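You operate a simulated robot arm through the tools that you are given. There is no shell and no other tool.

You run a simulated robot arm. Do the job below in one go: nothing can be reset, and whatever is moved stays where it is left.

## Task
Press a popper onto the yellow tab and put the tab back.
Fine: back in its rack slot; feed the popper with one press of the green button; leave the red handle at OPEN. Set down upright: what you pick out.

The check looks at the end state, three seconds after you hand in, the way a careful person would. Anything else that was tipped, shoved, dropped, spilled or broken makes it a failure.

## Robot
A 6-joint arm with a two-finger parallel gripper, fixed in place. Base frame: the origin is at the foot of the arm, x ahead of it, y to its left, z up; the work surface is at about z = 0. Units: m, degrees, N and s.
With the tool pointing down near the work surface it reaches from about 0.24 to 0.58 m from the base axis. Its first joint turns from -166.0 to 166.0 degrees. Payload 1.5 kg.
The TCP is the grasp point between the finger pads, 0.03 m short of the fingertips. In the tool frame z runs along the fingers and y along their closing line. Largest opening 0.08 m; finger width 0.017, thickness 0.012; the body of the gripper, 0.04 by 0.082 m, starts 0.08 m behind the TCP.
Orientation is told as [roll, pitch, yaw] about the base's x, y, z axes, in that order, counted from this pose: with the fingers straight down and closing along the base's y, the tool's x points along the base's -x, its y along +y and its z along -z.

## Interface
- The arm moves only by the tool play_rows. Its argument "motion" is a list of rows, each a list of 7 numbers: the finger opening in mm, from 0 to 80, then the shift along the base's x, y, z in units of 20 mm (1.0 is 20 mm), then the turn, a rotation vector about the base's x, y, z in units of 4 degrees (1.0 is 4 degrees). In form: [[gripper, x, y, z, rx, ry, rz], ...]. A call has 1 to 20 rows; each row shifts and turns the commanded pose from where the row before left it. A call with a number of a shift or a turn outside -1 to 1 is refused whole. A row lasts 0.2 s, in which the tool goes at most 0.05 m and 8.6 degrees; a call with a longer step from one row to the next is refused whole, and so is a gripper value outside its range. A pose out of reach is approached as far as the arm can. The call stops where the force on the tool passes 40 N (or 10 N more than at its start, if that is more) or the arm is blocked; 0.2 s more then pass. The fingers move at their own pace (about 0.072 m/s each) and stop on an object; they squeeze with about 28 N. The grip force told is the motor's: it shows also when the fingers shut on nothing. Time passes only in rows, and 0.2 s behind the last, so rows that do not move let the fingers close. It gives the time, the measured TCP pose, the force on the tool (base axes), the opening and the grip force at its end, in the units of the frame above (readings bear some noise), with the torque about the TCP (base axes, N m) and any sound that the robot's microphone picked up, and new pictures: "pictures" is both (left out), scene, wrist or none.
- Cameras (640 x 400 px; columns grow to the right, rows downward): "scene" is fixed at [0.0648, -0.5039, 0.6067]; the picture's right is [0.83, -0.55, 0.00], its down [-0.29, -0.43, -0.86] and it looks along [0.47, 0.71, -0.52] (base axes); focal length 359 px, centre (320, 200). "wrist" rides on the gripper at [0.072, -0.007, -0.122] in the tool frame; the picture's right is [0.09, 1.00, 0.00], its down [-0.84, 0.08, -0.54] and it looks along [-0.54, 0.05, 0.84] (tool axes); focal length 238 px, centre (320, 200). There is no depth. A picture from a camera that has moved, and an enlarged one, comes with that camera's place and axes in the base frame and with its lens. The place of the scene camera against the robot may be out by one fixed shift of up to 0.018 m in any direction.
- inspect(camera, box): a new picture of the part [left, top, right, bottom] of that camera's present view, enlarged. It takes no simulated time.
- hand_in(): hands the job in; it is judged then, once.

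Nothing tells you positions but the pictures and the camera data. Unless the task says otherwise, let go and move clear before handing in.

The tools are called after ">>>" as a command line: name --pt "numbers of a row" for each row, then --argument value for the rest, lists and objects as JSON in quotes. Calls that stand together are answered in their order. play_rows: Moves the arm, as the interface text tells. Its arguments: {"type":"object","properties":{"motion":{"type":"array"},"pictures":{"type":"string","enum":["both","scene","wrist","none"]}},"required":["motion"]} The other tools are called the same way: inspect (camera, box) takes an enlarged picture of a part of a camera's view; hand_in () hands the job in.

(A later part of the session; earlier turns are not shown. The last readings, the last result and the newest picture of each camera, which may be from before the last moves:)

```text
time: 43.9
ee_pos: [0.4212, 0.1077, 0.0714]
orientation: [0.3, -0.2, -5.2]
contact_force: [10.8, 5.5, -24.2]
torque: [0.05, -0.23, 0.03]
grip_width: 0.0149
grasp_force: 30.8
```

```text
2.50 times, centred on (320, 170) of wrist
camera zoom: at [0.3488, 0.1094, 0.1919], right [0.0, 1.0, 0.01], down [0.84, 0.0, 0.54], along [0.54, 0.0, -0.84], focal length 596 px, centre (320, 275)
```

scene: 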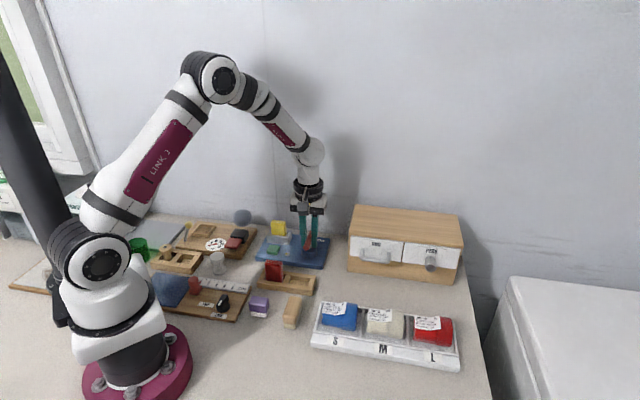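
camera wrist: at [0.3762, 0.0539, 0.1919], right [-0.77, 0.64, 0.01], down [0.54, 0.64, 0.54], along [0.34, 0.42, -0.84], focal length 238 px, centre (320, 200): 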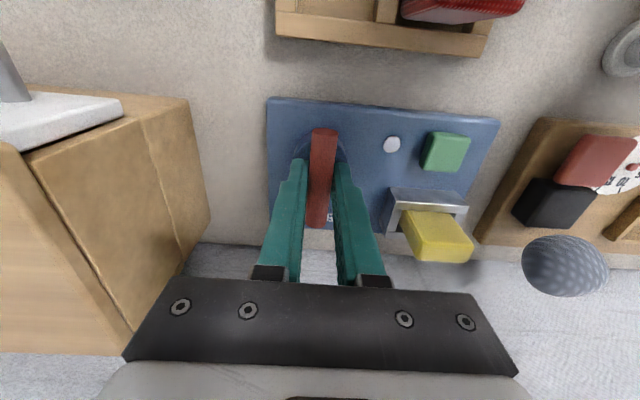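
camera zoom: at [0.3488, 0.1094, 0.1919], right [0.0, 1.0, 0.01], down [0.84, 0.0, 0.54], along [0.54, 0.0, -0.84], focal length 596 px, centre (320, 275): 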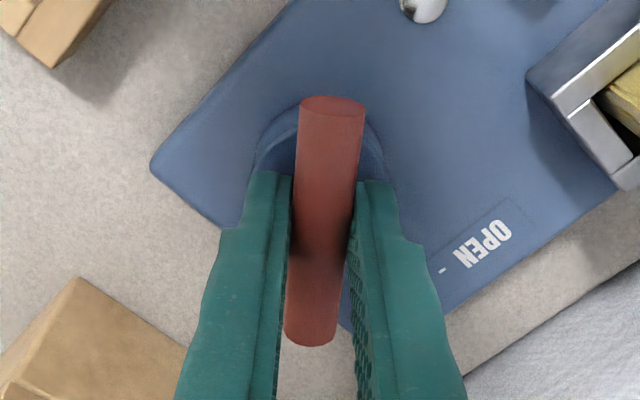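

It is at about 50° and still free. I'll continue.

>>> play_rows --pt "0 0 0 -0.02 0 0 0" --pt "0 0 0 0 0 0 -0.5" --pt "0 0 0 0 0 0 -0.5" --pt "0 0 0 0 0 0 -0.5" --pt "0 0 0 0 0 0 -0.5" --pt "0 0 0 0 0 0 -0.5" --pt "0 0 0 0 0 0 0" --pictures "scene"

>>> inspect --camera "wrist" --box '[230, 90, 410, 250]'

>>> inspect --camera "scene" --box '[260, 200, 340, 280]'

```text
time: 45.5
ee_pos: [0.4214, 0.1096, 0.0714]
orientation: [0.4, -0.2, -15.3]
contact_force: [23.4, -1.5, -11.4]
torque: [0.0, -0.23, 0.02]
grip_width: 0.015
grasp_force: 30.9
```

scene: 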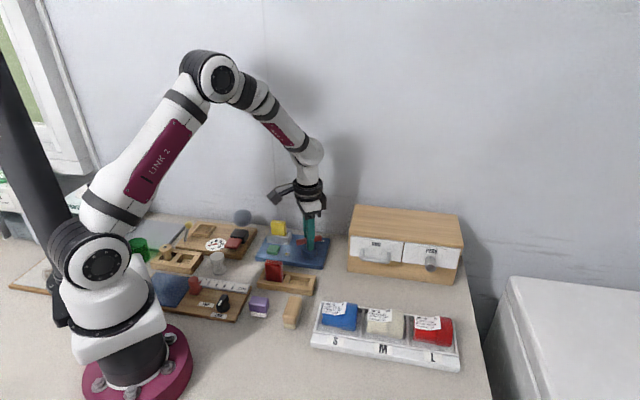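

```text
2.50 times, centred on (320, 170) of wrist
camera zoom: at [0.3494, 0.1219, 0.1918], right [0.17, 0.98, 0.01], down [0.82, -0.15, 0.55], along [0.54, -0.09, -0.84], focal length 596 px, centre (320, 275)
```

zoom: 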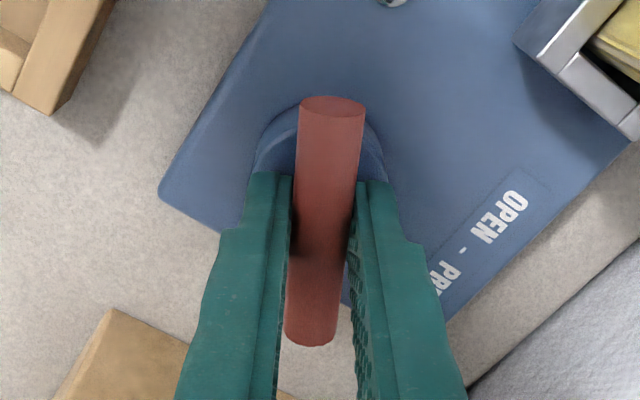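

```text
5.00 times, centred on (300, 240) of scene
camera zoom: at [0.0648, -0.5039, 0.6067], right [0.83, -0.55, 0.0], down [-0.29, -0.43, -0.86], along [0.47, 0.71, -0.52], focal length 1794 px, centre (420, 0)
```

zoom: 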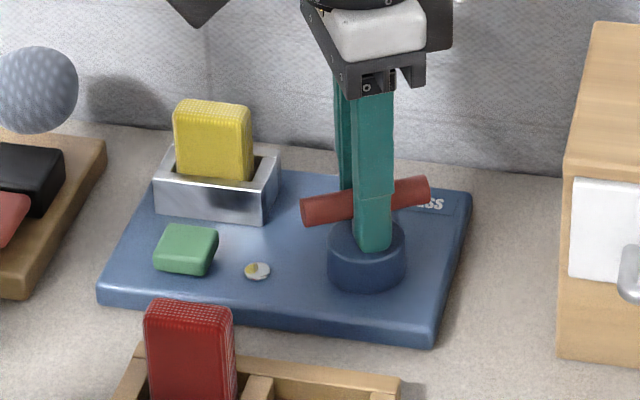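

It is at about 60° with no click yet. The bar is becoming parallel to the label row, so I'll continue towards 90°.

>>> play_rows --pt "0 0.02 0 -0.005 0 0 0" --pt "0 0 0 0 0 0 -0.5" --pt "0 0 0 0 0 0 -0.5" --pt "0 0 0 0 0 0 -0.5" --pt "0 0 0 0 0 0 -0.5" --pt "0 0 0 0 0 0 0" --pictures "none"

>>> inspect --camera "wrist" --box '[230, 90, 410, 250]'

```text
time: 46.9
ee_pos: [0.4209, 0.1098, 0.0723]
orientation: [0.4, -0.1, -23.4]
contact_force: [19.1, -2.4, 9.1]
torque: [-0.09, -0.44, -0.02]
grip_width: 0.0146
grasp_force: 30.1
```

```text
2.50 times, centred on (320, 170) of wrist
camera zoom: at [0.3519, 0.1319, 0.1919], right [0.31, 0.95, 0.01], down [0.8, -0.26, 0.54], along [0.52, -0.16, -0.84], focal length 596 px, centre (320, 275)
```

zoom: 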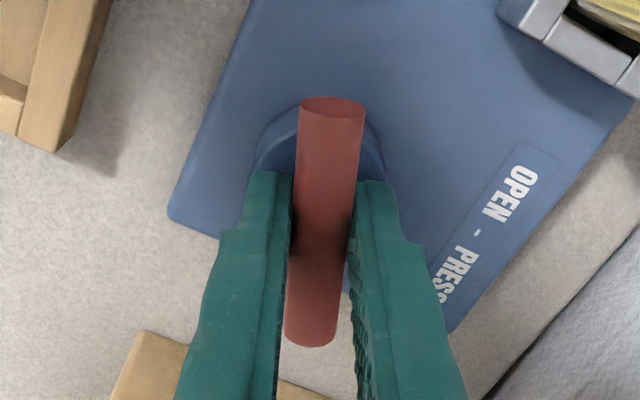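

It is at about 68° and still following. I'll continue with a small trim.

>>> play_rows --pt "0 0.025 0 0 0 0 0" --pt "0 0 0 0 0 0 -0.5" --pt "0 0 0 0 0 0 -0.5" --pt "0 0 0 0 0 0 -0.5" --pt "0 0 0 0 0 0 -0.5" --pt "0 0 0 0 0 0 0" --pictures "none"

>>> inspect --camera "wrist" --box '[230, 90, 410, 250]'

```text
time: 48.3
ee_pos: [0.4223, 0.1084, 0.0707]
orientation: [0.4, -0.1, -31.4]
contact_force: [5.6, 0.4, 16.9]
torque: [0.19, 0.3, 0.02]
grip_width: 0.0147
grasp_force: 30.7
```

```text
2.50 times, centred on (320, 170) of wrist
camera zoom: at [0.3557, 0.1415, 0.1913], right [0.44, 0.9, 0.01], down [0.75, -0.37, 0.54], along [0.49, -0.23, -0.84], focal length 596 px, centre (320, 275)
```

zoom: 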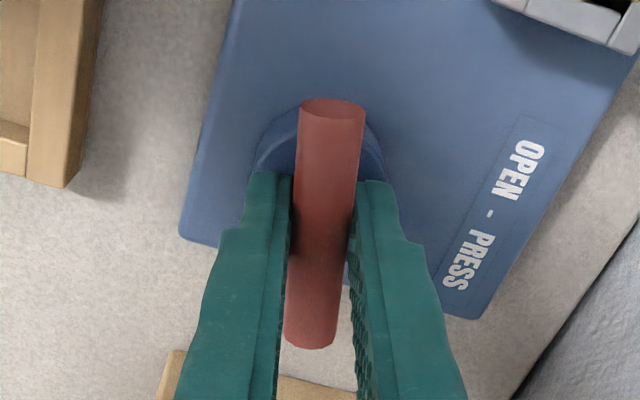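

It is at about 76°. I'll continue to 90° and watch for a stop or a sound.

>>> play_rows --pt "0 0 0 0.01 0 0 -0.5" --pt "0 0 0 0 0 0 -0.5" --pt "0 0 0 0 0 0 -0.5" --pt "0 0 0 0 0 0 -0.5" --pt "0 0 0 0 0 0 0" --pictures "none"

>>> inspect --camera "wrist" --box '[230, 90, 410, 250]'

>>> inspect --camera "scene" --box '[260, 200, 340, 280]'

```text
time: 49.5
ee_pos: [0.4201, 0.1092, 0.0701]
orientation: [0.4, -0.1, -39.4]
contact_force: [5.9, 25.6, -13.9]
torque: [0.12, -0.22, 0.02]
grip_width: 0.0147
grasp_force: 31.4
```

```text
2.50 times, centred on (320, 170) of wrist
camera zoom: at [0.3609, 0.1503, 0.1914], right [0.56, 0.83, 0.01], down [0.69, -0.47, 0.54], along [0.45, -0.3, -0.84], focal length 596 px, centre (320, 275)
```

zoom: 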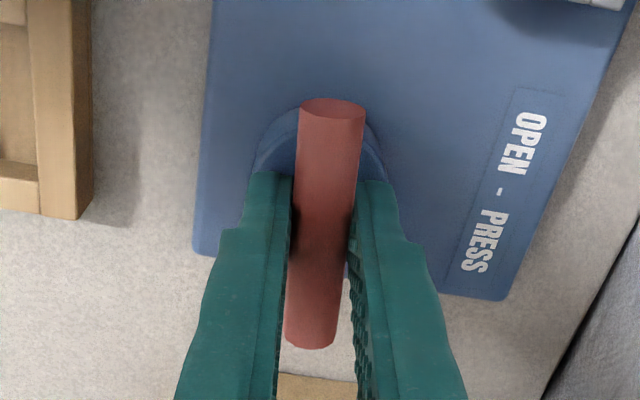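

```text
5.00 times, centred on (300, 240) of scene
camera zoom: at [0.0648, -0.5039, 0.6067], right [0.83, -0.55, 0.0], down [-0.29, -0.43, -0.86], along [0.47, 0.71, -0.52], focal length 1794 px, centre (420, 0)
```

zoom: 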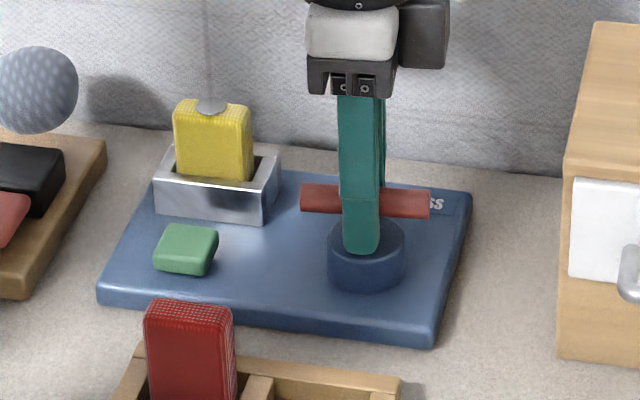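

The popper now sits on top of the yellow tab, so the press has taken effect. I'll nudge a little further to complete the stroke, then check.

>>> play_rows --pt "0 0 0.03 -0.015 0 0 0" --pt "0 0 0 0 0 0 -0.5" --pt "0 0 0 0 0 0 -0.4" --pt "0 0 0 0 0 0 0" --pictures "none"

>>> inspect --camera "wrist" --box '[230, 90, 410, 250]'

>>> inspect --camera "scene" --box '[275, 210, 315, 250]'

```text
time: 50.5
ee_pos: [0.4207, 0.1087, 0.0699]
orientation: [0.3, -0.1, -42.9]
contact_force: [-10.7, -4.2, 9.4]
torque: [0.43, 0.6, -0.03]
grip_width: 0.0148
grasp_force: 30.8
```

```text
2.50 times, centred on (320, 170) of wrist
camera zoom: at [0.3636, 0.1543, 0.1913], right [0.61, 0.79, 0.0], down [0.66, -0.52, 0.54], along [0.43, -0.33, -0.84], focal length 596 px, centre (320, 275)
```

zoom: 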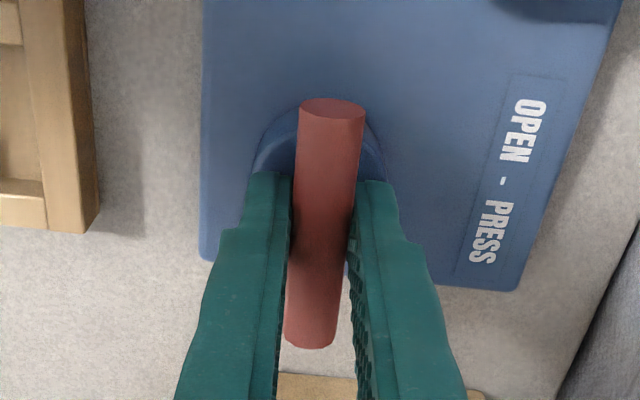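

```text
10.00 times, centred on (295, 230) of scene
camera zoom: at [0.0648, -0.5039, 0.6067], right [0.83, -0.55, 0.0], down [-0.29, -0.43, -0.86], along [0.47, 0.71, -0.52], focal length 3588 px, centre (570, -100)
```

zoom: 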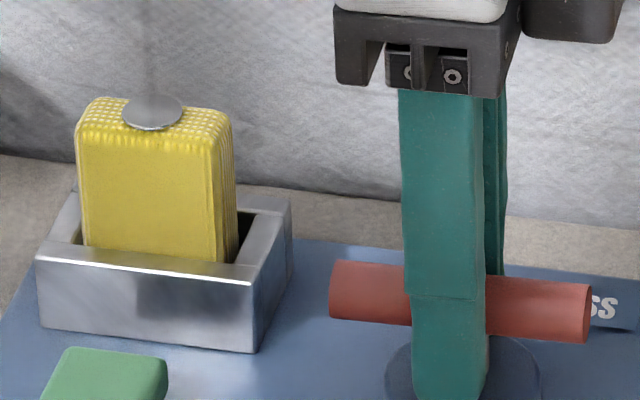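

The popper is on the tab and the handle is at the full PRESS turn of about 88°. Now I'll turn it back counter-clockwise to OPEN.

>>> play_rows --pt "0 0 0 0 0 0 0.5" --pt "0 0 0 0 0 0 0.5" --pt "0 0 0 0 0 0 0.5" --pt "0 0 0 0 0 0 0.5" --pt "0 0 0 0 0 0 0.5" --pt "0 0 0 0 0 0 0.5" --pt "0 0 0 0 0 0 0" --pictures "none"

>>> inspect --camera "wrist" --box '[230, 90, 410, 250]'

```text
time: 52.1
ee_pos: [0.4205, 0.11, 0.0709]
orientation: [0.3, 0.1, -30.9]
contact_force: [-23.4, -15.4, -0.7]
torque: [-0.22, 0.14, 0.02]
grip_width: 0.0148
grasp_force: 30.8
```

```text
2.50 times, centred on (320, 170) of wrist
camera zoom: at [0.3558, 0.1411, 0.1914], right [0.43, 0.9, 0.0], down [0.76, -0.37, 0.54], along [0.49, -0.23, -0.84], focal length 596 px, centre (320, 275)
```

zoom: 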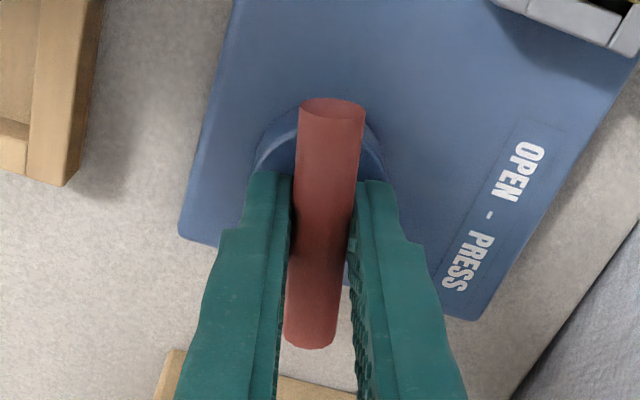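

The handle follows back. I'll trim the side load and continue.

>>> play_rows --pt "0 -0.025 -0.018 0 0 0 0" --pt "0 0 0 0 0 0 0.5" --pt "0 0 0 0 0 0 0.5" --pt "0 0 0 0 0 0 0.5" --pt "0 0 0 0 0 0 0.5" --pt "0 0 0 0 0 0 0.5" --pt "0 0 0 0 0 0 0" --pictures "none"

```text
time: 53.7
ee_pos: [0.4207, 0.1095, 0.0703]
orientation: [0.2, 0.0, -21.0]
contact_force: [-13.8, -29.3, -20.4]
torque: [-0.33, -0.13, -0.04]
grip_width: 0.0147
grasp_force: 30.2
```

The side load is growing, so I'll trim it out and carry on.

>>> play_rows --pt "0 -0.015 -0.035 -0.02 0 0 0" --pt "0 0 0 0 0 0 0.5" --pt "0 0 0 0 0 0 0.5" --pt "0 0 0 0 0 0 0.5" --pt "0 0 0 0 0 0 0.5" --pt "0 0 0 0 0 0 0" --pictures "none"

>>> inspect --camera "wrist" --box '[230, 90, 410, 250]'

```text
time: 55.1
ee_pos: [0.4216, 0.1085, 0.0721]
orientation: [0.4, 0.1, -13.0]
contact_force: [-26.7, -17.6, 16.0]
torque: [-0.18, 0.32, -0.03]
grip_width: 0.0149
grasp_force: 30.3
```

```text
2.50 times, centred on (320, 170) of wrist
camera zoom: at [0.3494, 0.1191, 0.1913], right [0.13, 0.99, 0.01], down [0.83, -0.12, 0.54], along [0.54, -0.07, -0.84], focal length 596 px, centre (320, 275)
```

zoom: 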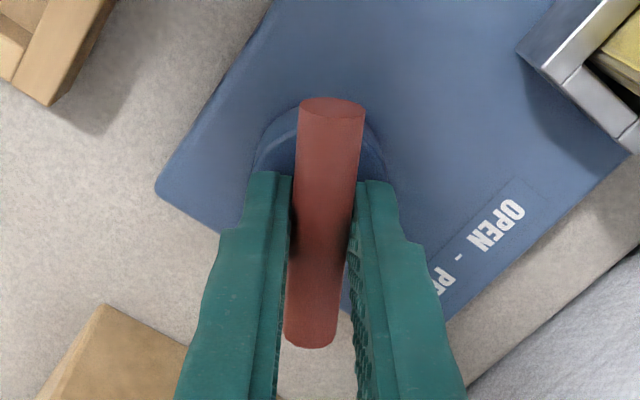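

>>> play_rows --pt "0 -0.03 -0.02 0.012 0 0 0" --pt "0 0 0 0 0 0 0.5" --pt "0 0 0 0 0 0 0.5" --pt "0 0 0 0 0 0 0.5" --pt "0 0 0 0 0 0 0.5" --pt "0 0 0 0 0 0 0" --pictures "none"

```text
time: 56.5
ee_pos: [0.4206, 0.1079, 0.0713]
orientation: [0.4, -0.2, -4.9]
contact_force: [13.3, 24.9, -25.8]
torque: [0.17, -0.15, 0.01]
grip_width: 0.0149
grasp_force: 30.2
```

The handle is back to about 50° from OPEN and the loads are moderate. I'll trim and keep turning.

>>> play_rows --pt "0 0.015 0.025 -0.02 0 0 0" --pt "0 0 0 0 0 0 0.5" --pt "0 0 0 0 0 0 0.5" --pt "0 0 0 0 0 0 0.5" --pt "0 0 0 0 0 0 0.5" --pt "0 0 0 0 0 0 0" --pictures "none"

>>> inspect --camera "wrist" --box '[230, 90, 410, 250]'

```text
time: 57.9
ee_pos: [0.4213, 0.1086, 0.071]
orientation: [0.5, -0.2, 3.0]
contact_force: [4.7, 26.9, 9.2]
torque: [0.27, -0.01, 0.0]
grip_width: 0.0149
grasp_force: 31.0
```

```text
2.50 times, centred on (320, 170) of wrist
camera zoom: at [0.3494, 0.0986, 0.1914], right [-0.14, 0.99, 0.01], down [0.83, 0.12, 0.54], along [0.54, 0.08, -0.84], focal length 596 px, centre (320, 275)
```

zoom: 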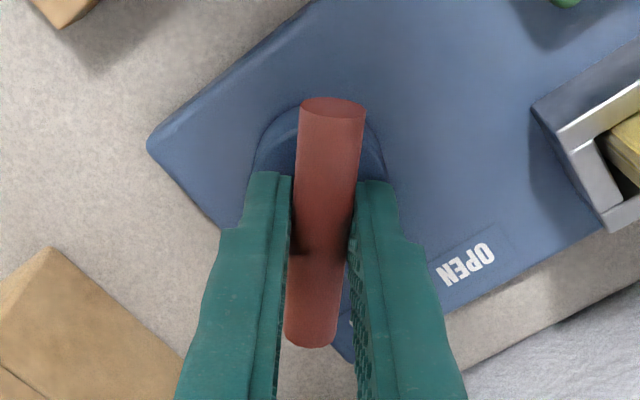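

The return is going evenly, with about 42° to go. I'll continue with trims.

>>> play_rows --pt "0 0.005 0.03 0.005 0 0 0" --pt "0 0 0 0 0 0 0.5" --pt "0 0 0 0 0 0 0.5" --pt "0 0 0 0 0 0 0.5" --pt "0 0 0 0 0 0 0.5" --pt "0 0 0 0 0 0 0" --pictures "none"

```text
time: 59.3
ee_pos: [0.421, 0.1089, 0.07]
orientation: [0.2, 0.0, 11.0]
contact_force: [-1.8, -4.4, 27.7]
torque: [-0.03, 0.04, 0.01]
grip_width: 0.0151
grasp_force: 31.0
```

>>> play_rows --pt "0 0 0 0.03 0 0 0" --pt "0 0 0 0 0 0 0.5" --pt "0 0 0 0 0 0 0.5" --pt "0 0 0 0 0 0 0.5" --pt "0 0 0 0 0 0 0.5" --pt "0 0 0 0 0 0 0" --pictures "none"

>>> inspect --camera "wrist" --box '[230, 90, 410, 250]'

```text
time: 60.7
ee_pos: [0.4206, 0.1079, 0.0701]
orientation: [0.3, 0.0, 19.0]
contact_force: [22.1, -19.4, -23.3]
torque: [-0.12, -0.27, -0.01]
grip_width: 0.0148
grasp_force: 30.5
```

```text
2.50 times, centred on (320, 170) of wrist
camera zoom: at [0.355, 0.0793, 0.1918], right [-0.41, 0.91, 0.01], down [0.77, 0.34, 0.54], along [0.49, 0.23, -0.84], focal length 596 px, centre (320, 275)
```

zoom: 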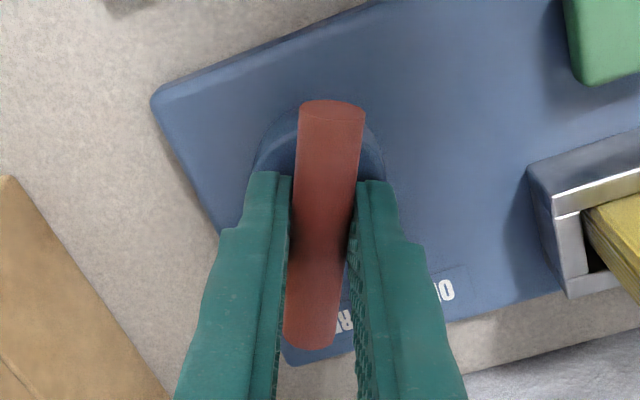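

There are about 26° left. I'll trim the load and continue.

>>> play_rows --pt "0 0.025 -0.022 -0.02 0 0 0" --pt "0 0 0 0 0 0 0.5" --pt "0 0 0 0 0 0 0.5" --pt "0 0 0 0 0 0 0.5" --pt "0 0 0 0 0 0 0.5" --pt "0 0 0 0 0 0 0" --pictures "none"

```text
time: 62.1
ee_pos: [0.4218, 0.1083, 0.0712]
orientation: [0.5, -0.1, 27.0]
contact_force: [-4.8, -30.2, 20.3]
torque: [-0.38, 0.08, -0.01]
grip_width: 0.0148
grasp_force: 30.2
```

>>> play_rows --pt "0 -0.005 -0.035 0.015 0 0 0" --pt "0 0 0 0 0 0 0.5" --pt "0 0 0 0 0 0 0.5" --pt "0 0 0 0 0 0 0.5" --pt "0 0 0 0 0 0 0.5" --pt "0 0 0 0 0 0 0" --pictures "none"

>>> inspect --camera "wrist" --box '[230, 90, 410, 250]'

```text
time: 63.5
ee_pos: [0.4205, 0.1081, 0.0701]
orientation: [0.3, -0.1, 35.0]
contact_force: [-17.9, 9.2, 22.1]
torque: [0.06, 0.27, 0.01]
grip_width: 0.0149
grasp_force: 30.5
```

```text
2.50 times, centred on (320, 170) of wrist
camera zoom: at [0.3666, 0.0622, 0.191], right [-0.65, 0.76, 0.01], down [0.64, 0.54, 0.54], along [0.41, 0.36, -0.84], focal length 596 px, centre (320, 275)
```

zoom: 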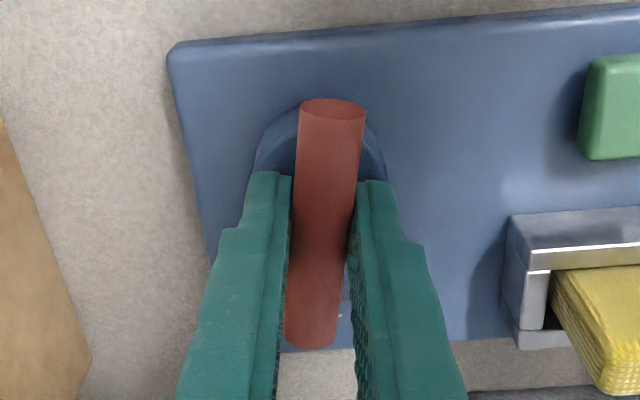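

There are about 10° left to the starting OPEN position. I'll finish the turn gently.

>>> play_rows --pt "0 -0.02 0.01 0.015 0 0 0" --pt "0 0 0 0 0 0 0.5" --pt "0 0 0 0 0 0 0.5" --pt "0 0 0 0 0 0 0.5" --pt "0 0 0 0 0 0 0.5" --pt "0 0 0 0 0 0 0.5" --pt "0 0 0 0 0 0 0" --pictures "none"

>>> inspect --camera "wrist" --box '[230, 90, 410, 250]'

>>> inspect --camera "scene" --box '[260, 200, 340, 280]'

```text
time: 65.1
ee_pos: [0.4204, 0.1085, 0.0704]
orientation: [0.4, -0.1, 45.1]
contact_force: [9.7, 15.9, -20.9]
torque: [0.2, -0.12, -0.07]
grip_width: 0.0147
grasp_force: 30.9
```

```text
2.50 times, centred on (320, 170) of wrist
camera zoom: at [0.3753, 0.0532, 0.1914], right [-0.77, 0.64, 0.01], down [0.54, 0.64, 0.54], along [0.34, 0.42, -0.84], focal length 596 px, centre (320, 275)
```

zoom: 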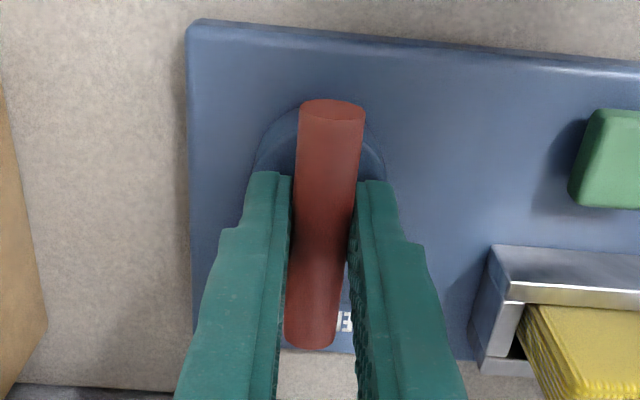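

```text
5.00 times, centred on (300, 240) of scene
camera zoom: at [0.0648, -0.5039, 0.6067], right [0.83, -0.55, 0.0], down [-0.29, -0.43, -0.86], along [0.47, 0.71, -0.52], focal length 1794 px, centre (420, 0)
```

zoom: 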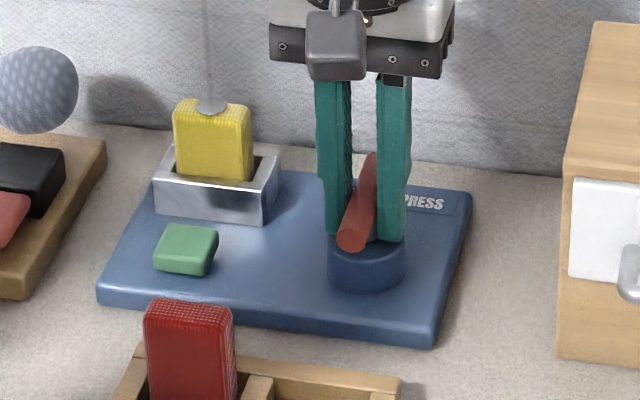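

The bar is back at its starting angle, with a slight reaction torque appearing. I'll add about 1.5° to confirm the OPEN stop.

>>> play_rows --pt "0 0.008 0.015 -0.015 0 0 0.2" --pt "0 0 0 0 0 0 0.2" --pt "0 0 0 0 0 0 0" --pictures "none"

```text
time: 65.9
ee_pos: [0.4213, 0.1083, 0.0711]
orientation: [0.5, 0.0, 46.6]
contact_force: [-8.3, 6.0, 9.9]
torque: [0.07, 0.13, -0.65]
grip_width: 0.0148
grasp_force: 31.4
```

The torque rises at the stop, so the handle is fully at OPEN. I'll ease off the twist, let go and rise.

>>> play_rows --pt "0 0 0 0 0 0 -0.3" --pt "44 0 0 0 0 0 0" --pt "44 0 0 0 0 0 0" --pt "44 0 0 0 0 0 0" --pt "44 0 0 0.8 0 0 0" --pt "44 0 0 0.8 0 0 0" --pt "44 0 0 0.9 0 0 0" --pt "44 0 0 0.9 0 0 0" --pt "44 0 0 0 0 0 0"

>>> inspect --camera "wrist" --box '[230, 90, 410, 250]'

>>> inspect --camera "scene" --box '[260, 200, 340, 280]'

```text
time: 67.9
ee_pos: [0.4219, 0.1078, 0.139]
orientation: [0.4, -0.1, 45.4]
contact_force: [0.2, 0.0, 0.1]
torque: [0.03, 0.01, -0.01]
grip_width: 0.044
grasp_force: 0.0
camera wrist: at [0.3764, 0.0534, 0.2598], right [-0.77, 0.63, 0.01], down [0.53, 0.65, 0.54], along [0.34, 0.42, -0.84], focal length 238 px, centre (320, 200)
```

scene: 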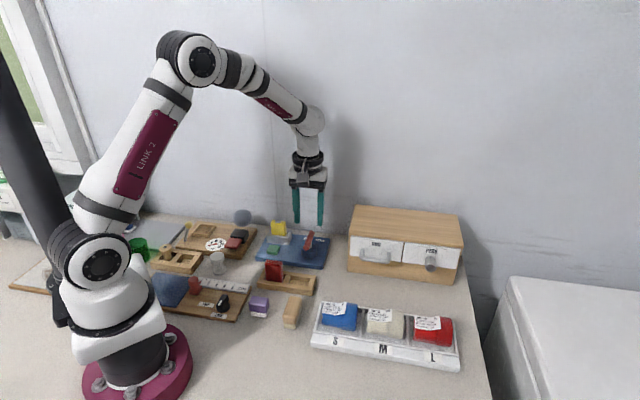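
wrist: 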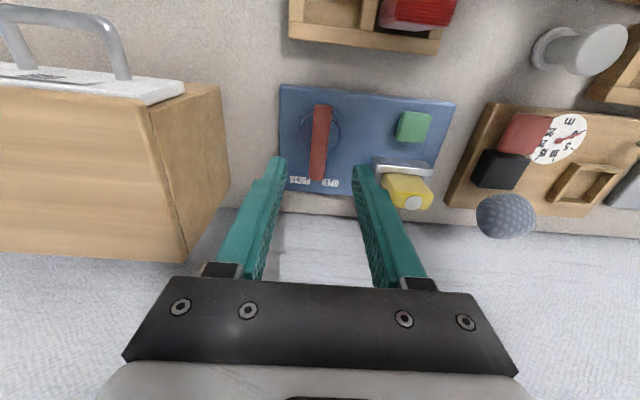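

```text
2.50 times, centred on (320, 170) of wrist
camera zoom: at [0.3764, 0.0534, 0.2598], right [-0.77, 0.63, 0.01], down [0.53, 0.65, 0.54], along [0.34, 0.42, -0.84], focal length 596 px, centre (320, 275)
```

zoom: 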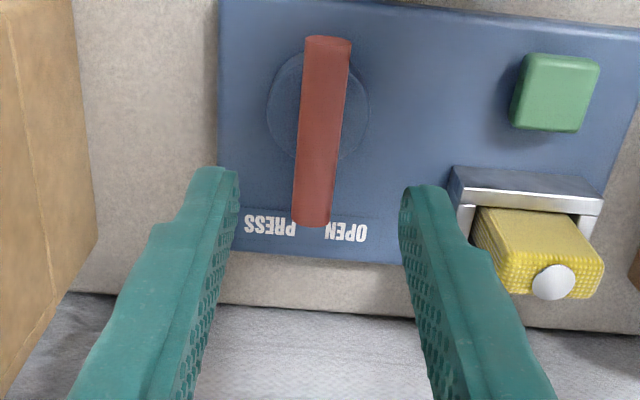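

```text
5.00 times, centred on (300, 240) of scene
camera zoom: at [0.0648, -0.5039, 0.6067], right [0.83, -0.55, 0.0], down [-0.29, -0.43, -0.86], along [0.47, 0.71, -0.52], focal length 1794 px, centre (420, 0)
```

zoom: 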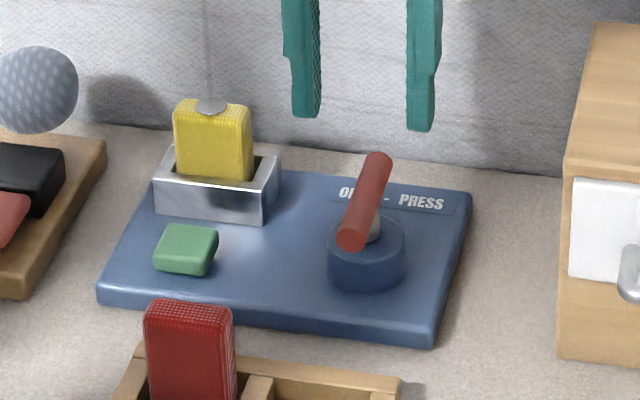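

The handle is at OPEN as at the start, and the popper sits centred on the tab's top. I'll turn back to yaw -45° and move above the tab to retrieve it.

>>> play_rows --pt "44 -0.091 0.238 0.0275 0 0 -1.0" --pt "44 -0.091 0.238 0.0275 0 0 -1.0" --pt "44 -0.091 0.238 0.0275 0 0 -1.0" --pt "44 -0.091 0.238 0.0275 0 0 -1.0" --pt "44 -0.091 0.238 0.0275 0 0 -1.0" --pt "44 -0.091 0.238 0.0275 0 0 -1.0" --pt "44 -0.091 0.238 0.0275 0 0 -1.0" --pt "44 -0.091 0.238 0.0275 0 0 -1.0" --pt "44 -0.091 0.238 0.0275 0 0 -1.0" --pt "44 -0.091 0.238 0.0275 0 0 -1.0" --pt "44 -0.091 0.238 0.0275 0 0 -1.0" --pt "44 -0.091 0.238 0.0275 0 0 -1.0" --pt "44 -0.091 0.238 0.0275 0 0 -1.0" --pt "44 -0.091 0.238 0.0275 0 0 -1.0" --pt "44 -0.091 0.238 0.0275 0 0 -1.0" --pt "44 -0.091 0.238 0.0275 0 0 -1.0" --pt "44 -0.091 0.238 0.0275 0 0 -1.0" --pt "44 -0.091 0.238 0.0275 0 0 -1.0" --pt "44 -0.091 0.238 0.0275 0 0 -1.0" --pt "44 -0.091 0.238 0.0275 0 0 -1.0" --pictures "none"

>>> play_rows --pt "44 0 0 0 0 0 -0.867" --pt "44 0 0 0 0 0 -0.867" --pt "44 0 0 0 0 0 -0.867" --pt "44 0 0 0 0 0 0"

>>> inspect --camera "wrist" --box '[240, 80, 400, 240]'

>>> inspect --camera "scene" --box '[260, 200, 340, 280]'

```text
time: 72.1
ee_pos: [0.3855, 0.2029, 0.1505]
orientation: [0.5, -0.1, -34.6]
contact_force: [-0.1, -0.5, 0.4]
torque: [0.0, 0.04, 0.02]
grip_width: 0.0441
grasp_force: 0.2
```

```text
time: 73.1
ee_pos: [0.3852, 0.2039, 0.1517]
orientation: [0.4, -0.2, -45.0]
contact_force: [-0.1, -0.2, 0.5]
torque: [-0.02, -0.01, 0.02]
grip_width: 0.0442
grasp_force: 0.0
camera wrist: at [0.329, 0.2513, 0.2715], right [0.64, 0.77, 0.01], down [0.64, -0.54, 0.54], along [0.42, -0.34, -0.84], focal length 238 px, centre (320, 200)
```

scene: 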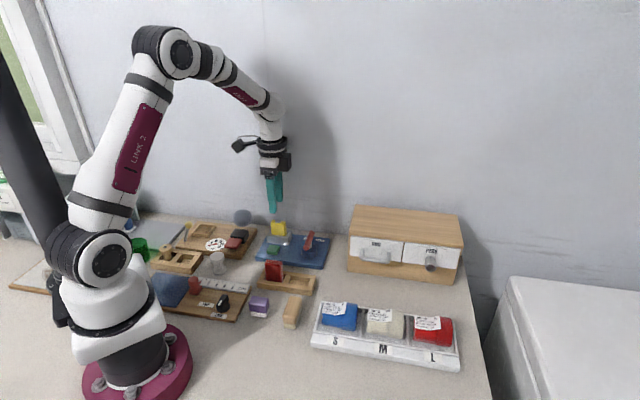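
wrist: 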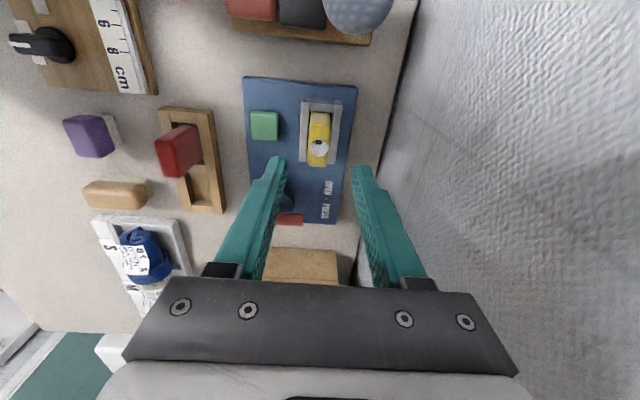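

```text
2.50 times, centred on (320, 160) of wrist
camera zoom: at [0.329, 0.2513, 0.2715], right [0.64, 0.77, 0.01], down [0.64, -0.54, 0.54], along [0.42, -0.34, -0.84], focal length 596 px, centre (320, 300)
```

zoom: 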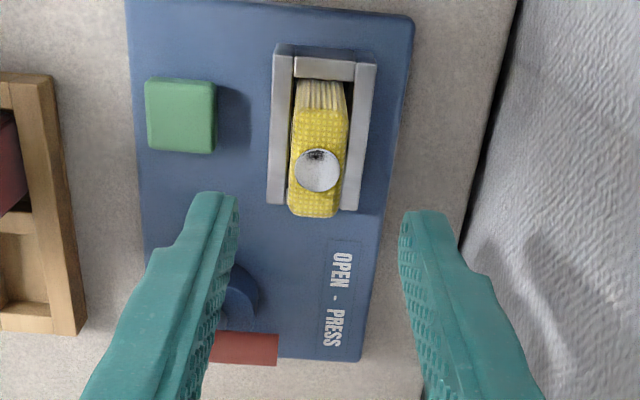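

```text
5.00 times, centred on (300, 240) of scene
camera zoom: at [0.0648, -0.5039, 0.6067], right [0.83, -0.55, 0.0], down [-0.29, -0.43, -0.86], along [0.47, 0.71, -0.52], focal length 1794 px, centre (420, 0)
```

zoom: 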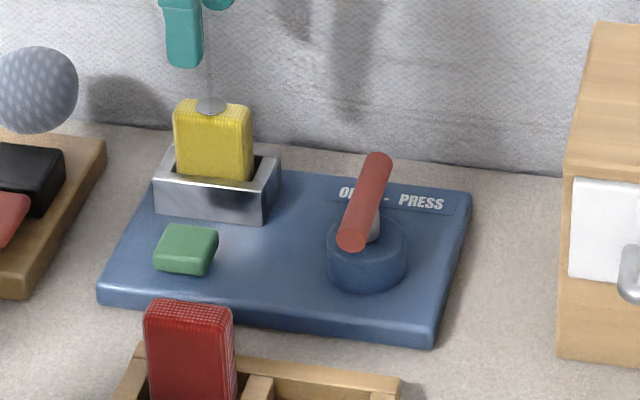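

The tab with its popper stands in the socket and the tool is within about 1.5 mm. I'll descend with a slight trim and grip it as before.

>>> play_rows --pt "44 0 -0.07 -0.9 -0.08 0.03 0" --pt "44 0 0 -0.9 0 0 0" --pt "44 0 0 -0.9 0 0 0" --pt "44 0 0 -0.9 0 0 0" --pt "44 0 0 -0.38 0 0 0" --pt "44 0 0 0 0 0 0"

>>> inspect --camera "wrist" --box '[240, 80, 400, 240]'

>>> inspect --camera "scene" --box '[260, 200, 320, 260]'

```text
time: 74.5
ee_pos: [0.3856, 0.2018, 0.0705]
orientation: [0.0, -0.2, -44.9]
contact_force: [-0.5, -0.5, 0.4]
torque: [0.0, -0.02, 0.0]
grip_width: 0.044
grasp_force: 0.1
camera wrist: at [0.3291, 0.2502, 0.1919], right [0.64, 0.77, 0.0], down [0.64, -0.54, 0.55], along [0.42, -0.35, -0.84], focal length 238 px, centre (320, 200)
```

scene: 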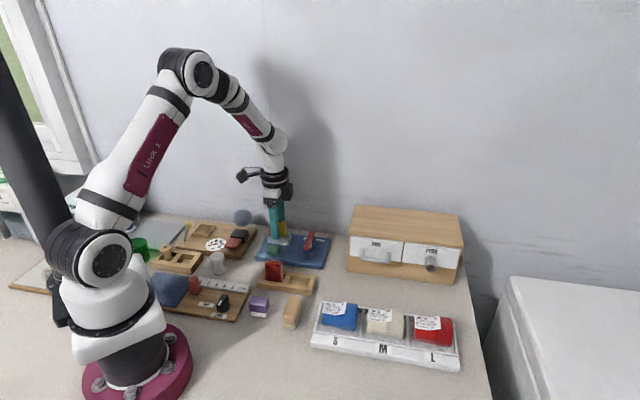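
wrist: 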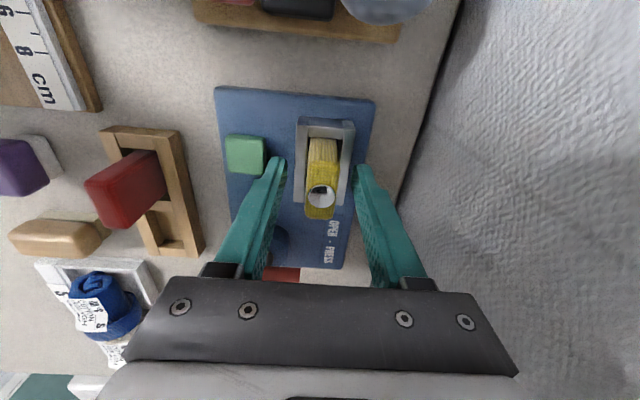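

```text
2.50 times, centred on (320, 160) of wrist
camera zoom: at [0.3291, 0.2502, 0.1919], right [0.64, 0.77, 0.0], down [0.64, -0.54, 0.55], along [0.42, -0.35, -0.84], focal length 596 px, centre (320, 300)
```

zoom: 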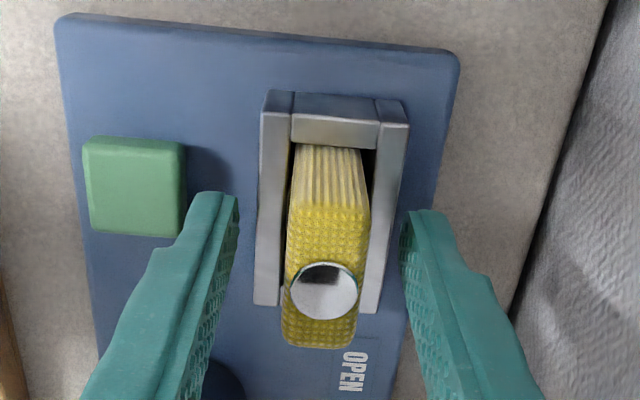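

```text
6.67 times, centred on (290, 230) of scene
camera zoom: at [0.0648, -0.5039, 0.6067], right [0.83, -0.55, 0.0], down [-0.29, -0.43, -0.86], along [0.47, 0.71, -0.52], focal length 2392 px, centre (520, 0)
```

zoom: 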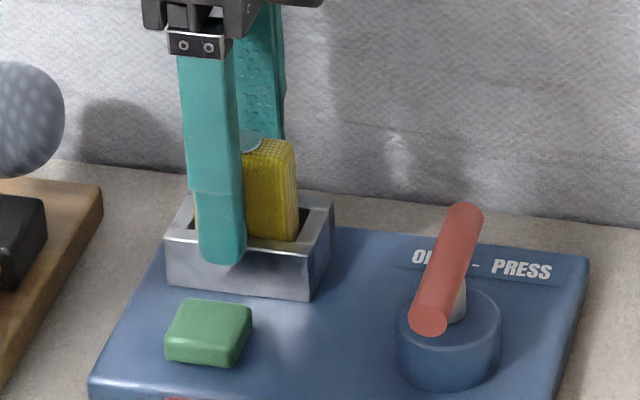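

The fingers are around the tab and clear of the socket walls. I'll close and check the grip.

>>> play_rows --pt "44 0.03 0.03 0 0 0 0" --pt "0 0 0 0 0 0 0" --pt "0 0 0 0 0 0 0" --pt "0 0 0 0 0 0 0"

>>> inspect --camera "scene" --box '[260, 200, 320, 260]'

```text
time: 75.5
ee_pos: [0.3845, 0.2041, 0.0713]
orientation: [0.1, -0.2, -45.0]
contact_force: [-0.4, -0.3, 0.0]
torque: [-0.02, 0.02, 0.0]
grip_width: 0.0182
grasp_force: 28.1
camera wrist: at [0.3299, 0.2513, 0.192], right [0.64, 0.77, 0.0], down [0.64, -0.54, 0.55], along [0.42, -0.35, -0.84], focal length 238 px, centre (320, 200)
```

scene: 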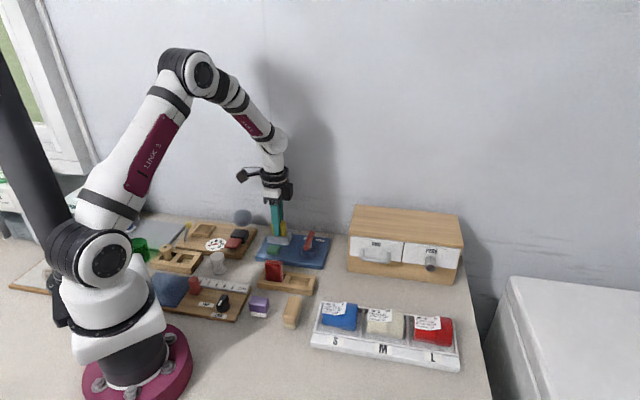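
wrist: 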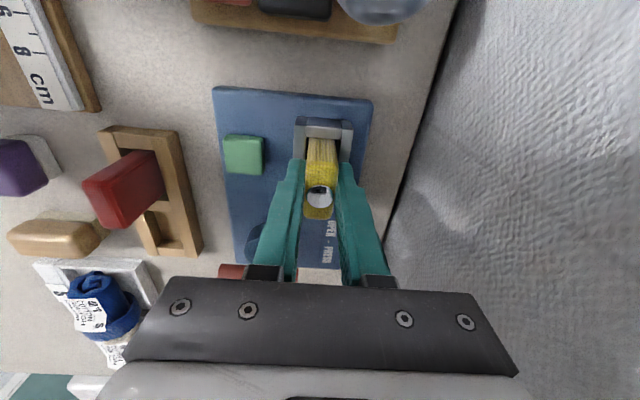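

```text
6.67 times, centred on (290, 230) of scene
camera zoom: at [0.0648, -0.5039, 0.6067], right [0.83, -0.55, 0.0], down [-0.29, -0.43, -0.86], along [0.47, 0.71, -0.52], focal length 2392 px, centre (520, 0)
```

zoom: 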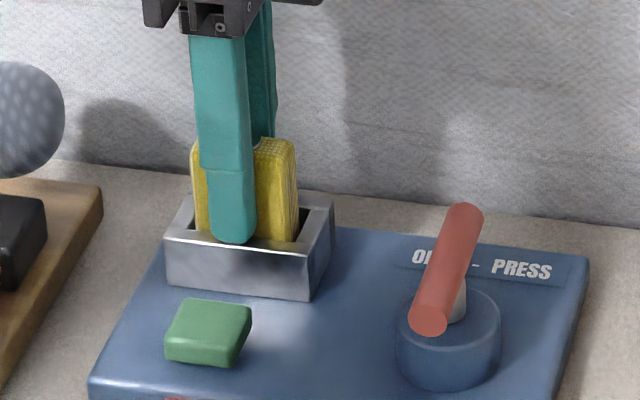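

It is gripped at 18 mm. I'll lift straight out of the socket.

>>> play_rows --pt "0 0 0 0.4 0 0 0" --pt "0 0 0 0.6 0 0 0" --pt "0 0 0 0.9 0 0 0" --pt "0 0 0 0.9 0 0 0" --pt "0 0 0 0.9 0 0 0" --pt "0 0 0 0.3 0 0 0" --pt "0 0 0 0 0 0 0"

>>> inspect --camera "scene" --box '[250, 180, 320, 260]'

>>> inspect --camera "wrist" --box '[240, 80, 400, 240]'

```text
time: 77.1
ee_pos: [0.3841, 0.2027, 0.1519]
orientation: [0.0, -0.3, -44.9]
contact_force: [0.2, -1.0, -0.1]
torque: [0.03, 0.0, 0.02]
grip_width: 0.0181
grasp_force: 28.0
camera wrist: at [0.3288, 0.2506, 0.2718], right [0.64, 0.77, 0.0], down [0.64, -0.54, 0.55], along [0.42, -0.35, -0.84], focal length 238 px, centre (320, 200)
```

scene: 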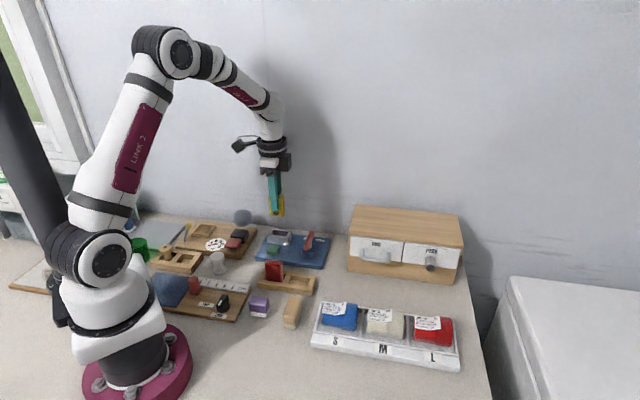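
wrist: 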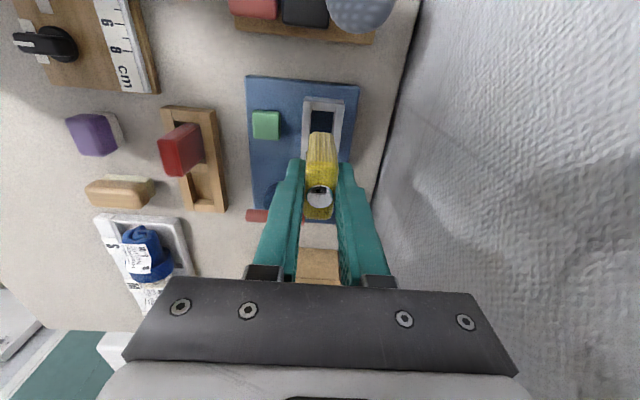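

```text
5.00 times, centred on (285, 220) of scene
camera zoom: at [0.0648, -0.5039, 0.6067], right [0.83, -0.55, 0.0], down [-0.29, -0.43, -0.86], along [0.47, 0.71, -0.52], focal length 1794 px, centre (495, 100)
```

zoom: 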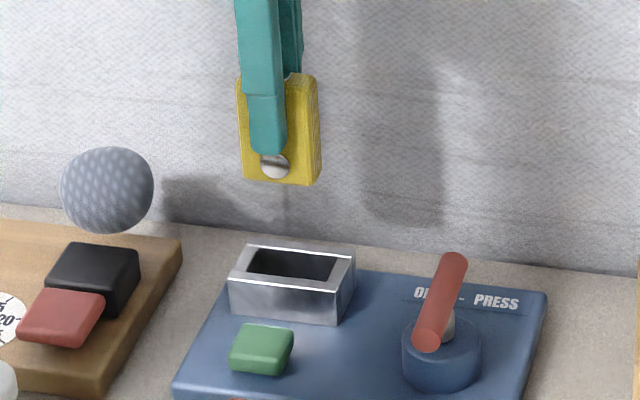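

```text
2.50 times, centred on (320, 160) of wrist
camera zoom: at [0.3288, 0.2506, 0.2718], right [0.64, 0.77, 0.0], down [0.64, -0.54, 0.55], along [0.42, -0.35, -0.84], focal length 596 px, centre (320, 300)
```

zoom: 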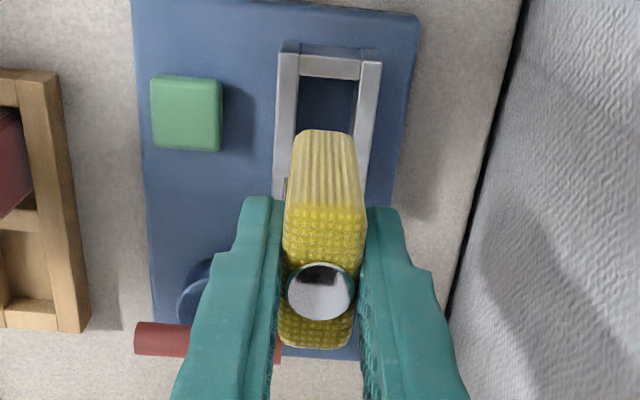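

There is also a disc on the tab's front face near the bottom. I'll look more closely before going to the rack.

>>> inspect --camera "scene" --box '[262, 185, 297, 220]'

>>> inspect --camera "wrist" --box '[290, 120, 350, 230]'

```text
11.43 times, centred on (280, 202) of scene
camera zoom: at [0.0648, -0.5039, 0.6067], right [0.83, -0.55, 0.0], down [-0.29, -0.43, -0.86], along [0.47, 0.71, -0.52], focal length 4101 px, centre (783, 171)
```

zoom: 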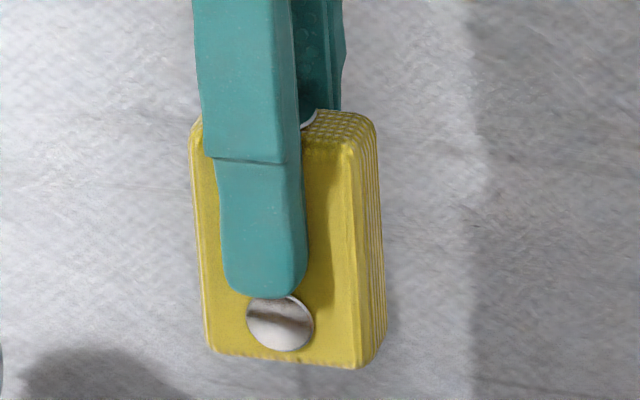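

```text
3.64 times, centred on (320, 175) of wrist
camera zoom: at [0.3288, 0.2506, 0.2718], right [0.64, 0.77, 0.0], down [0.64, -0.54, 0.55], along [0.42, -0.35, -0.84], focal length 867 px, centre (320, 291)
```

zoom: 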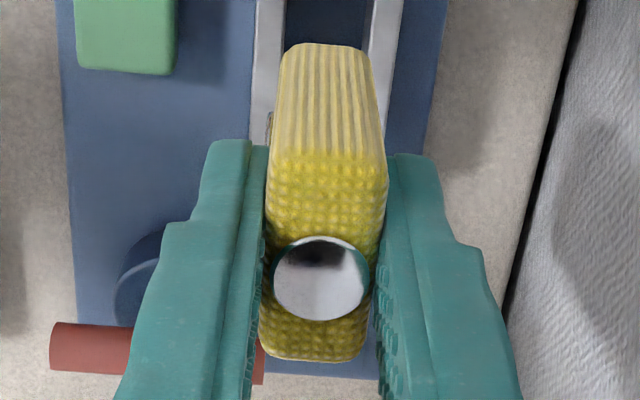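

The popper discs are firmly on the tab and it hangs straight. I'll carry it back over to above its rack slot.

>>> play_rows --pt "0 -0.198 -0.898 0 0 0 0" --pt "0 -0.198 -0.898 0 0 0 0" --pt "0 -0.198 -0.898 0 0 0 0" --pt "0 -0.198 -0.898 0 0 0 0" --pt "0 -0.198 -0.898 0 0 0 0" --pt "0 -0.198 -0.898 0 0 0 0" --pt "0 -0.198 -0.898 0 0 0 0" --pt "0 -0.198 -0.898 0 0 0 0" --pt "0 -0.198 -0.898 0 0 0 0" --pt "0 0 0 -0.6 0 0 0" --pt "0 0 0 -0.6 0 0 0" --pt "0 0 0 0 0 0 0"

>>> inspect --camera "scene" --box '[255, 210, 330, 300]'

>>> inspect --camera "wrist" --box '[240, 60, 400, 230]'

```text
time: 79.7
ee_pos: [0.3488, 0.0421, 0.1272]
orientation: [0.0, -0.2, -45.1]
contact_force: [0.6, -0.6, -0.6]
torque: [0.04, -0.02, -0.03]
grip_width: 0.018
grasp_force: 28.2
camera wrist: at [0.2934, 0.0895, 0.2473], right [0.64, 0.77, 0.0], down [0.64, -0.54, 0.55], along [0.42, -0.35, -0.84], focal length 238 px, centre (320, 200)
```

scene: 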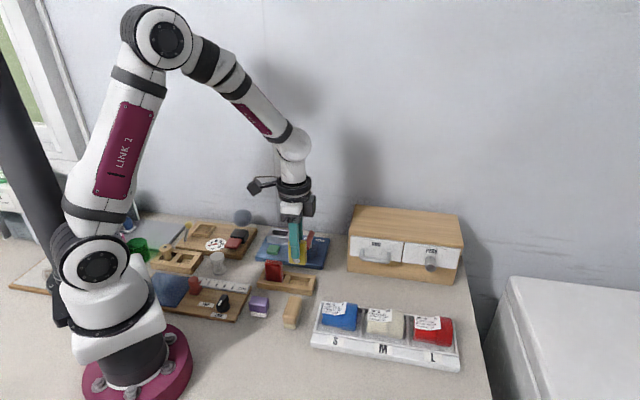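
wrist: 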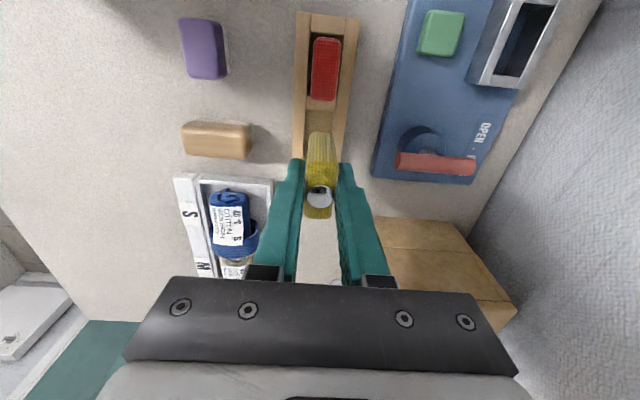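

```text
4.44 times, centred on (292, 255) of scene
camera zoom: at [0.0648, -0.5039, 0.6067], right [0.83, -0.55, 0.0], down [-0.29, -0.43, -0.86], along [0.47, 0.71, -0.52], focal length 1595 px, centre (442, -44)
```

zoom: 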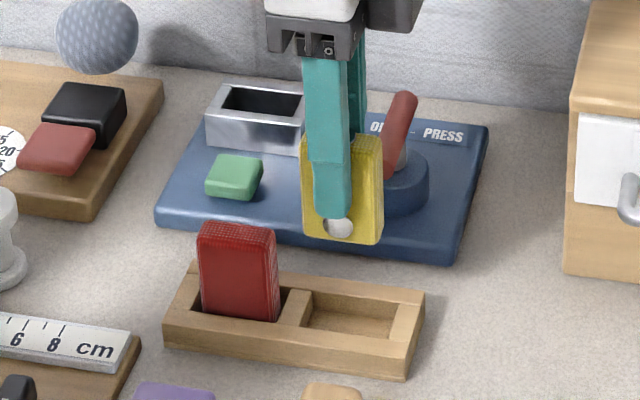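

```text
2.35 times, centred on (320, 145) of wrist
camera zoom: at [0.2934, 0.0895, 0.2473], right [0.64, 0.77, 0.0], down [0.64, -0.54, 0.55], along [0.42, -0.35, -0.84], focal length 561 px, centre (320, 329)
```

zoom: 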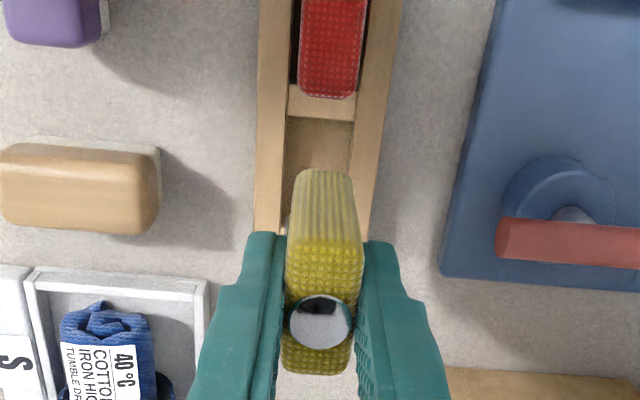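

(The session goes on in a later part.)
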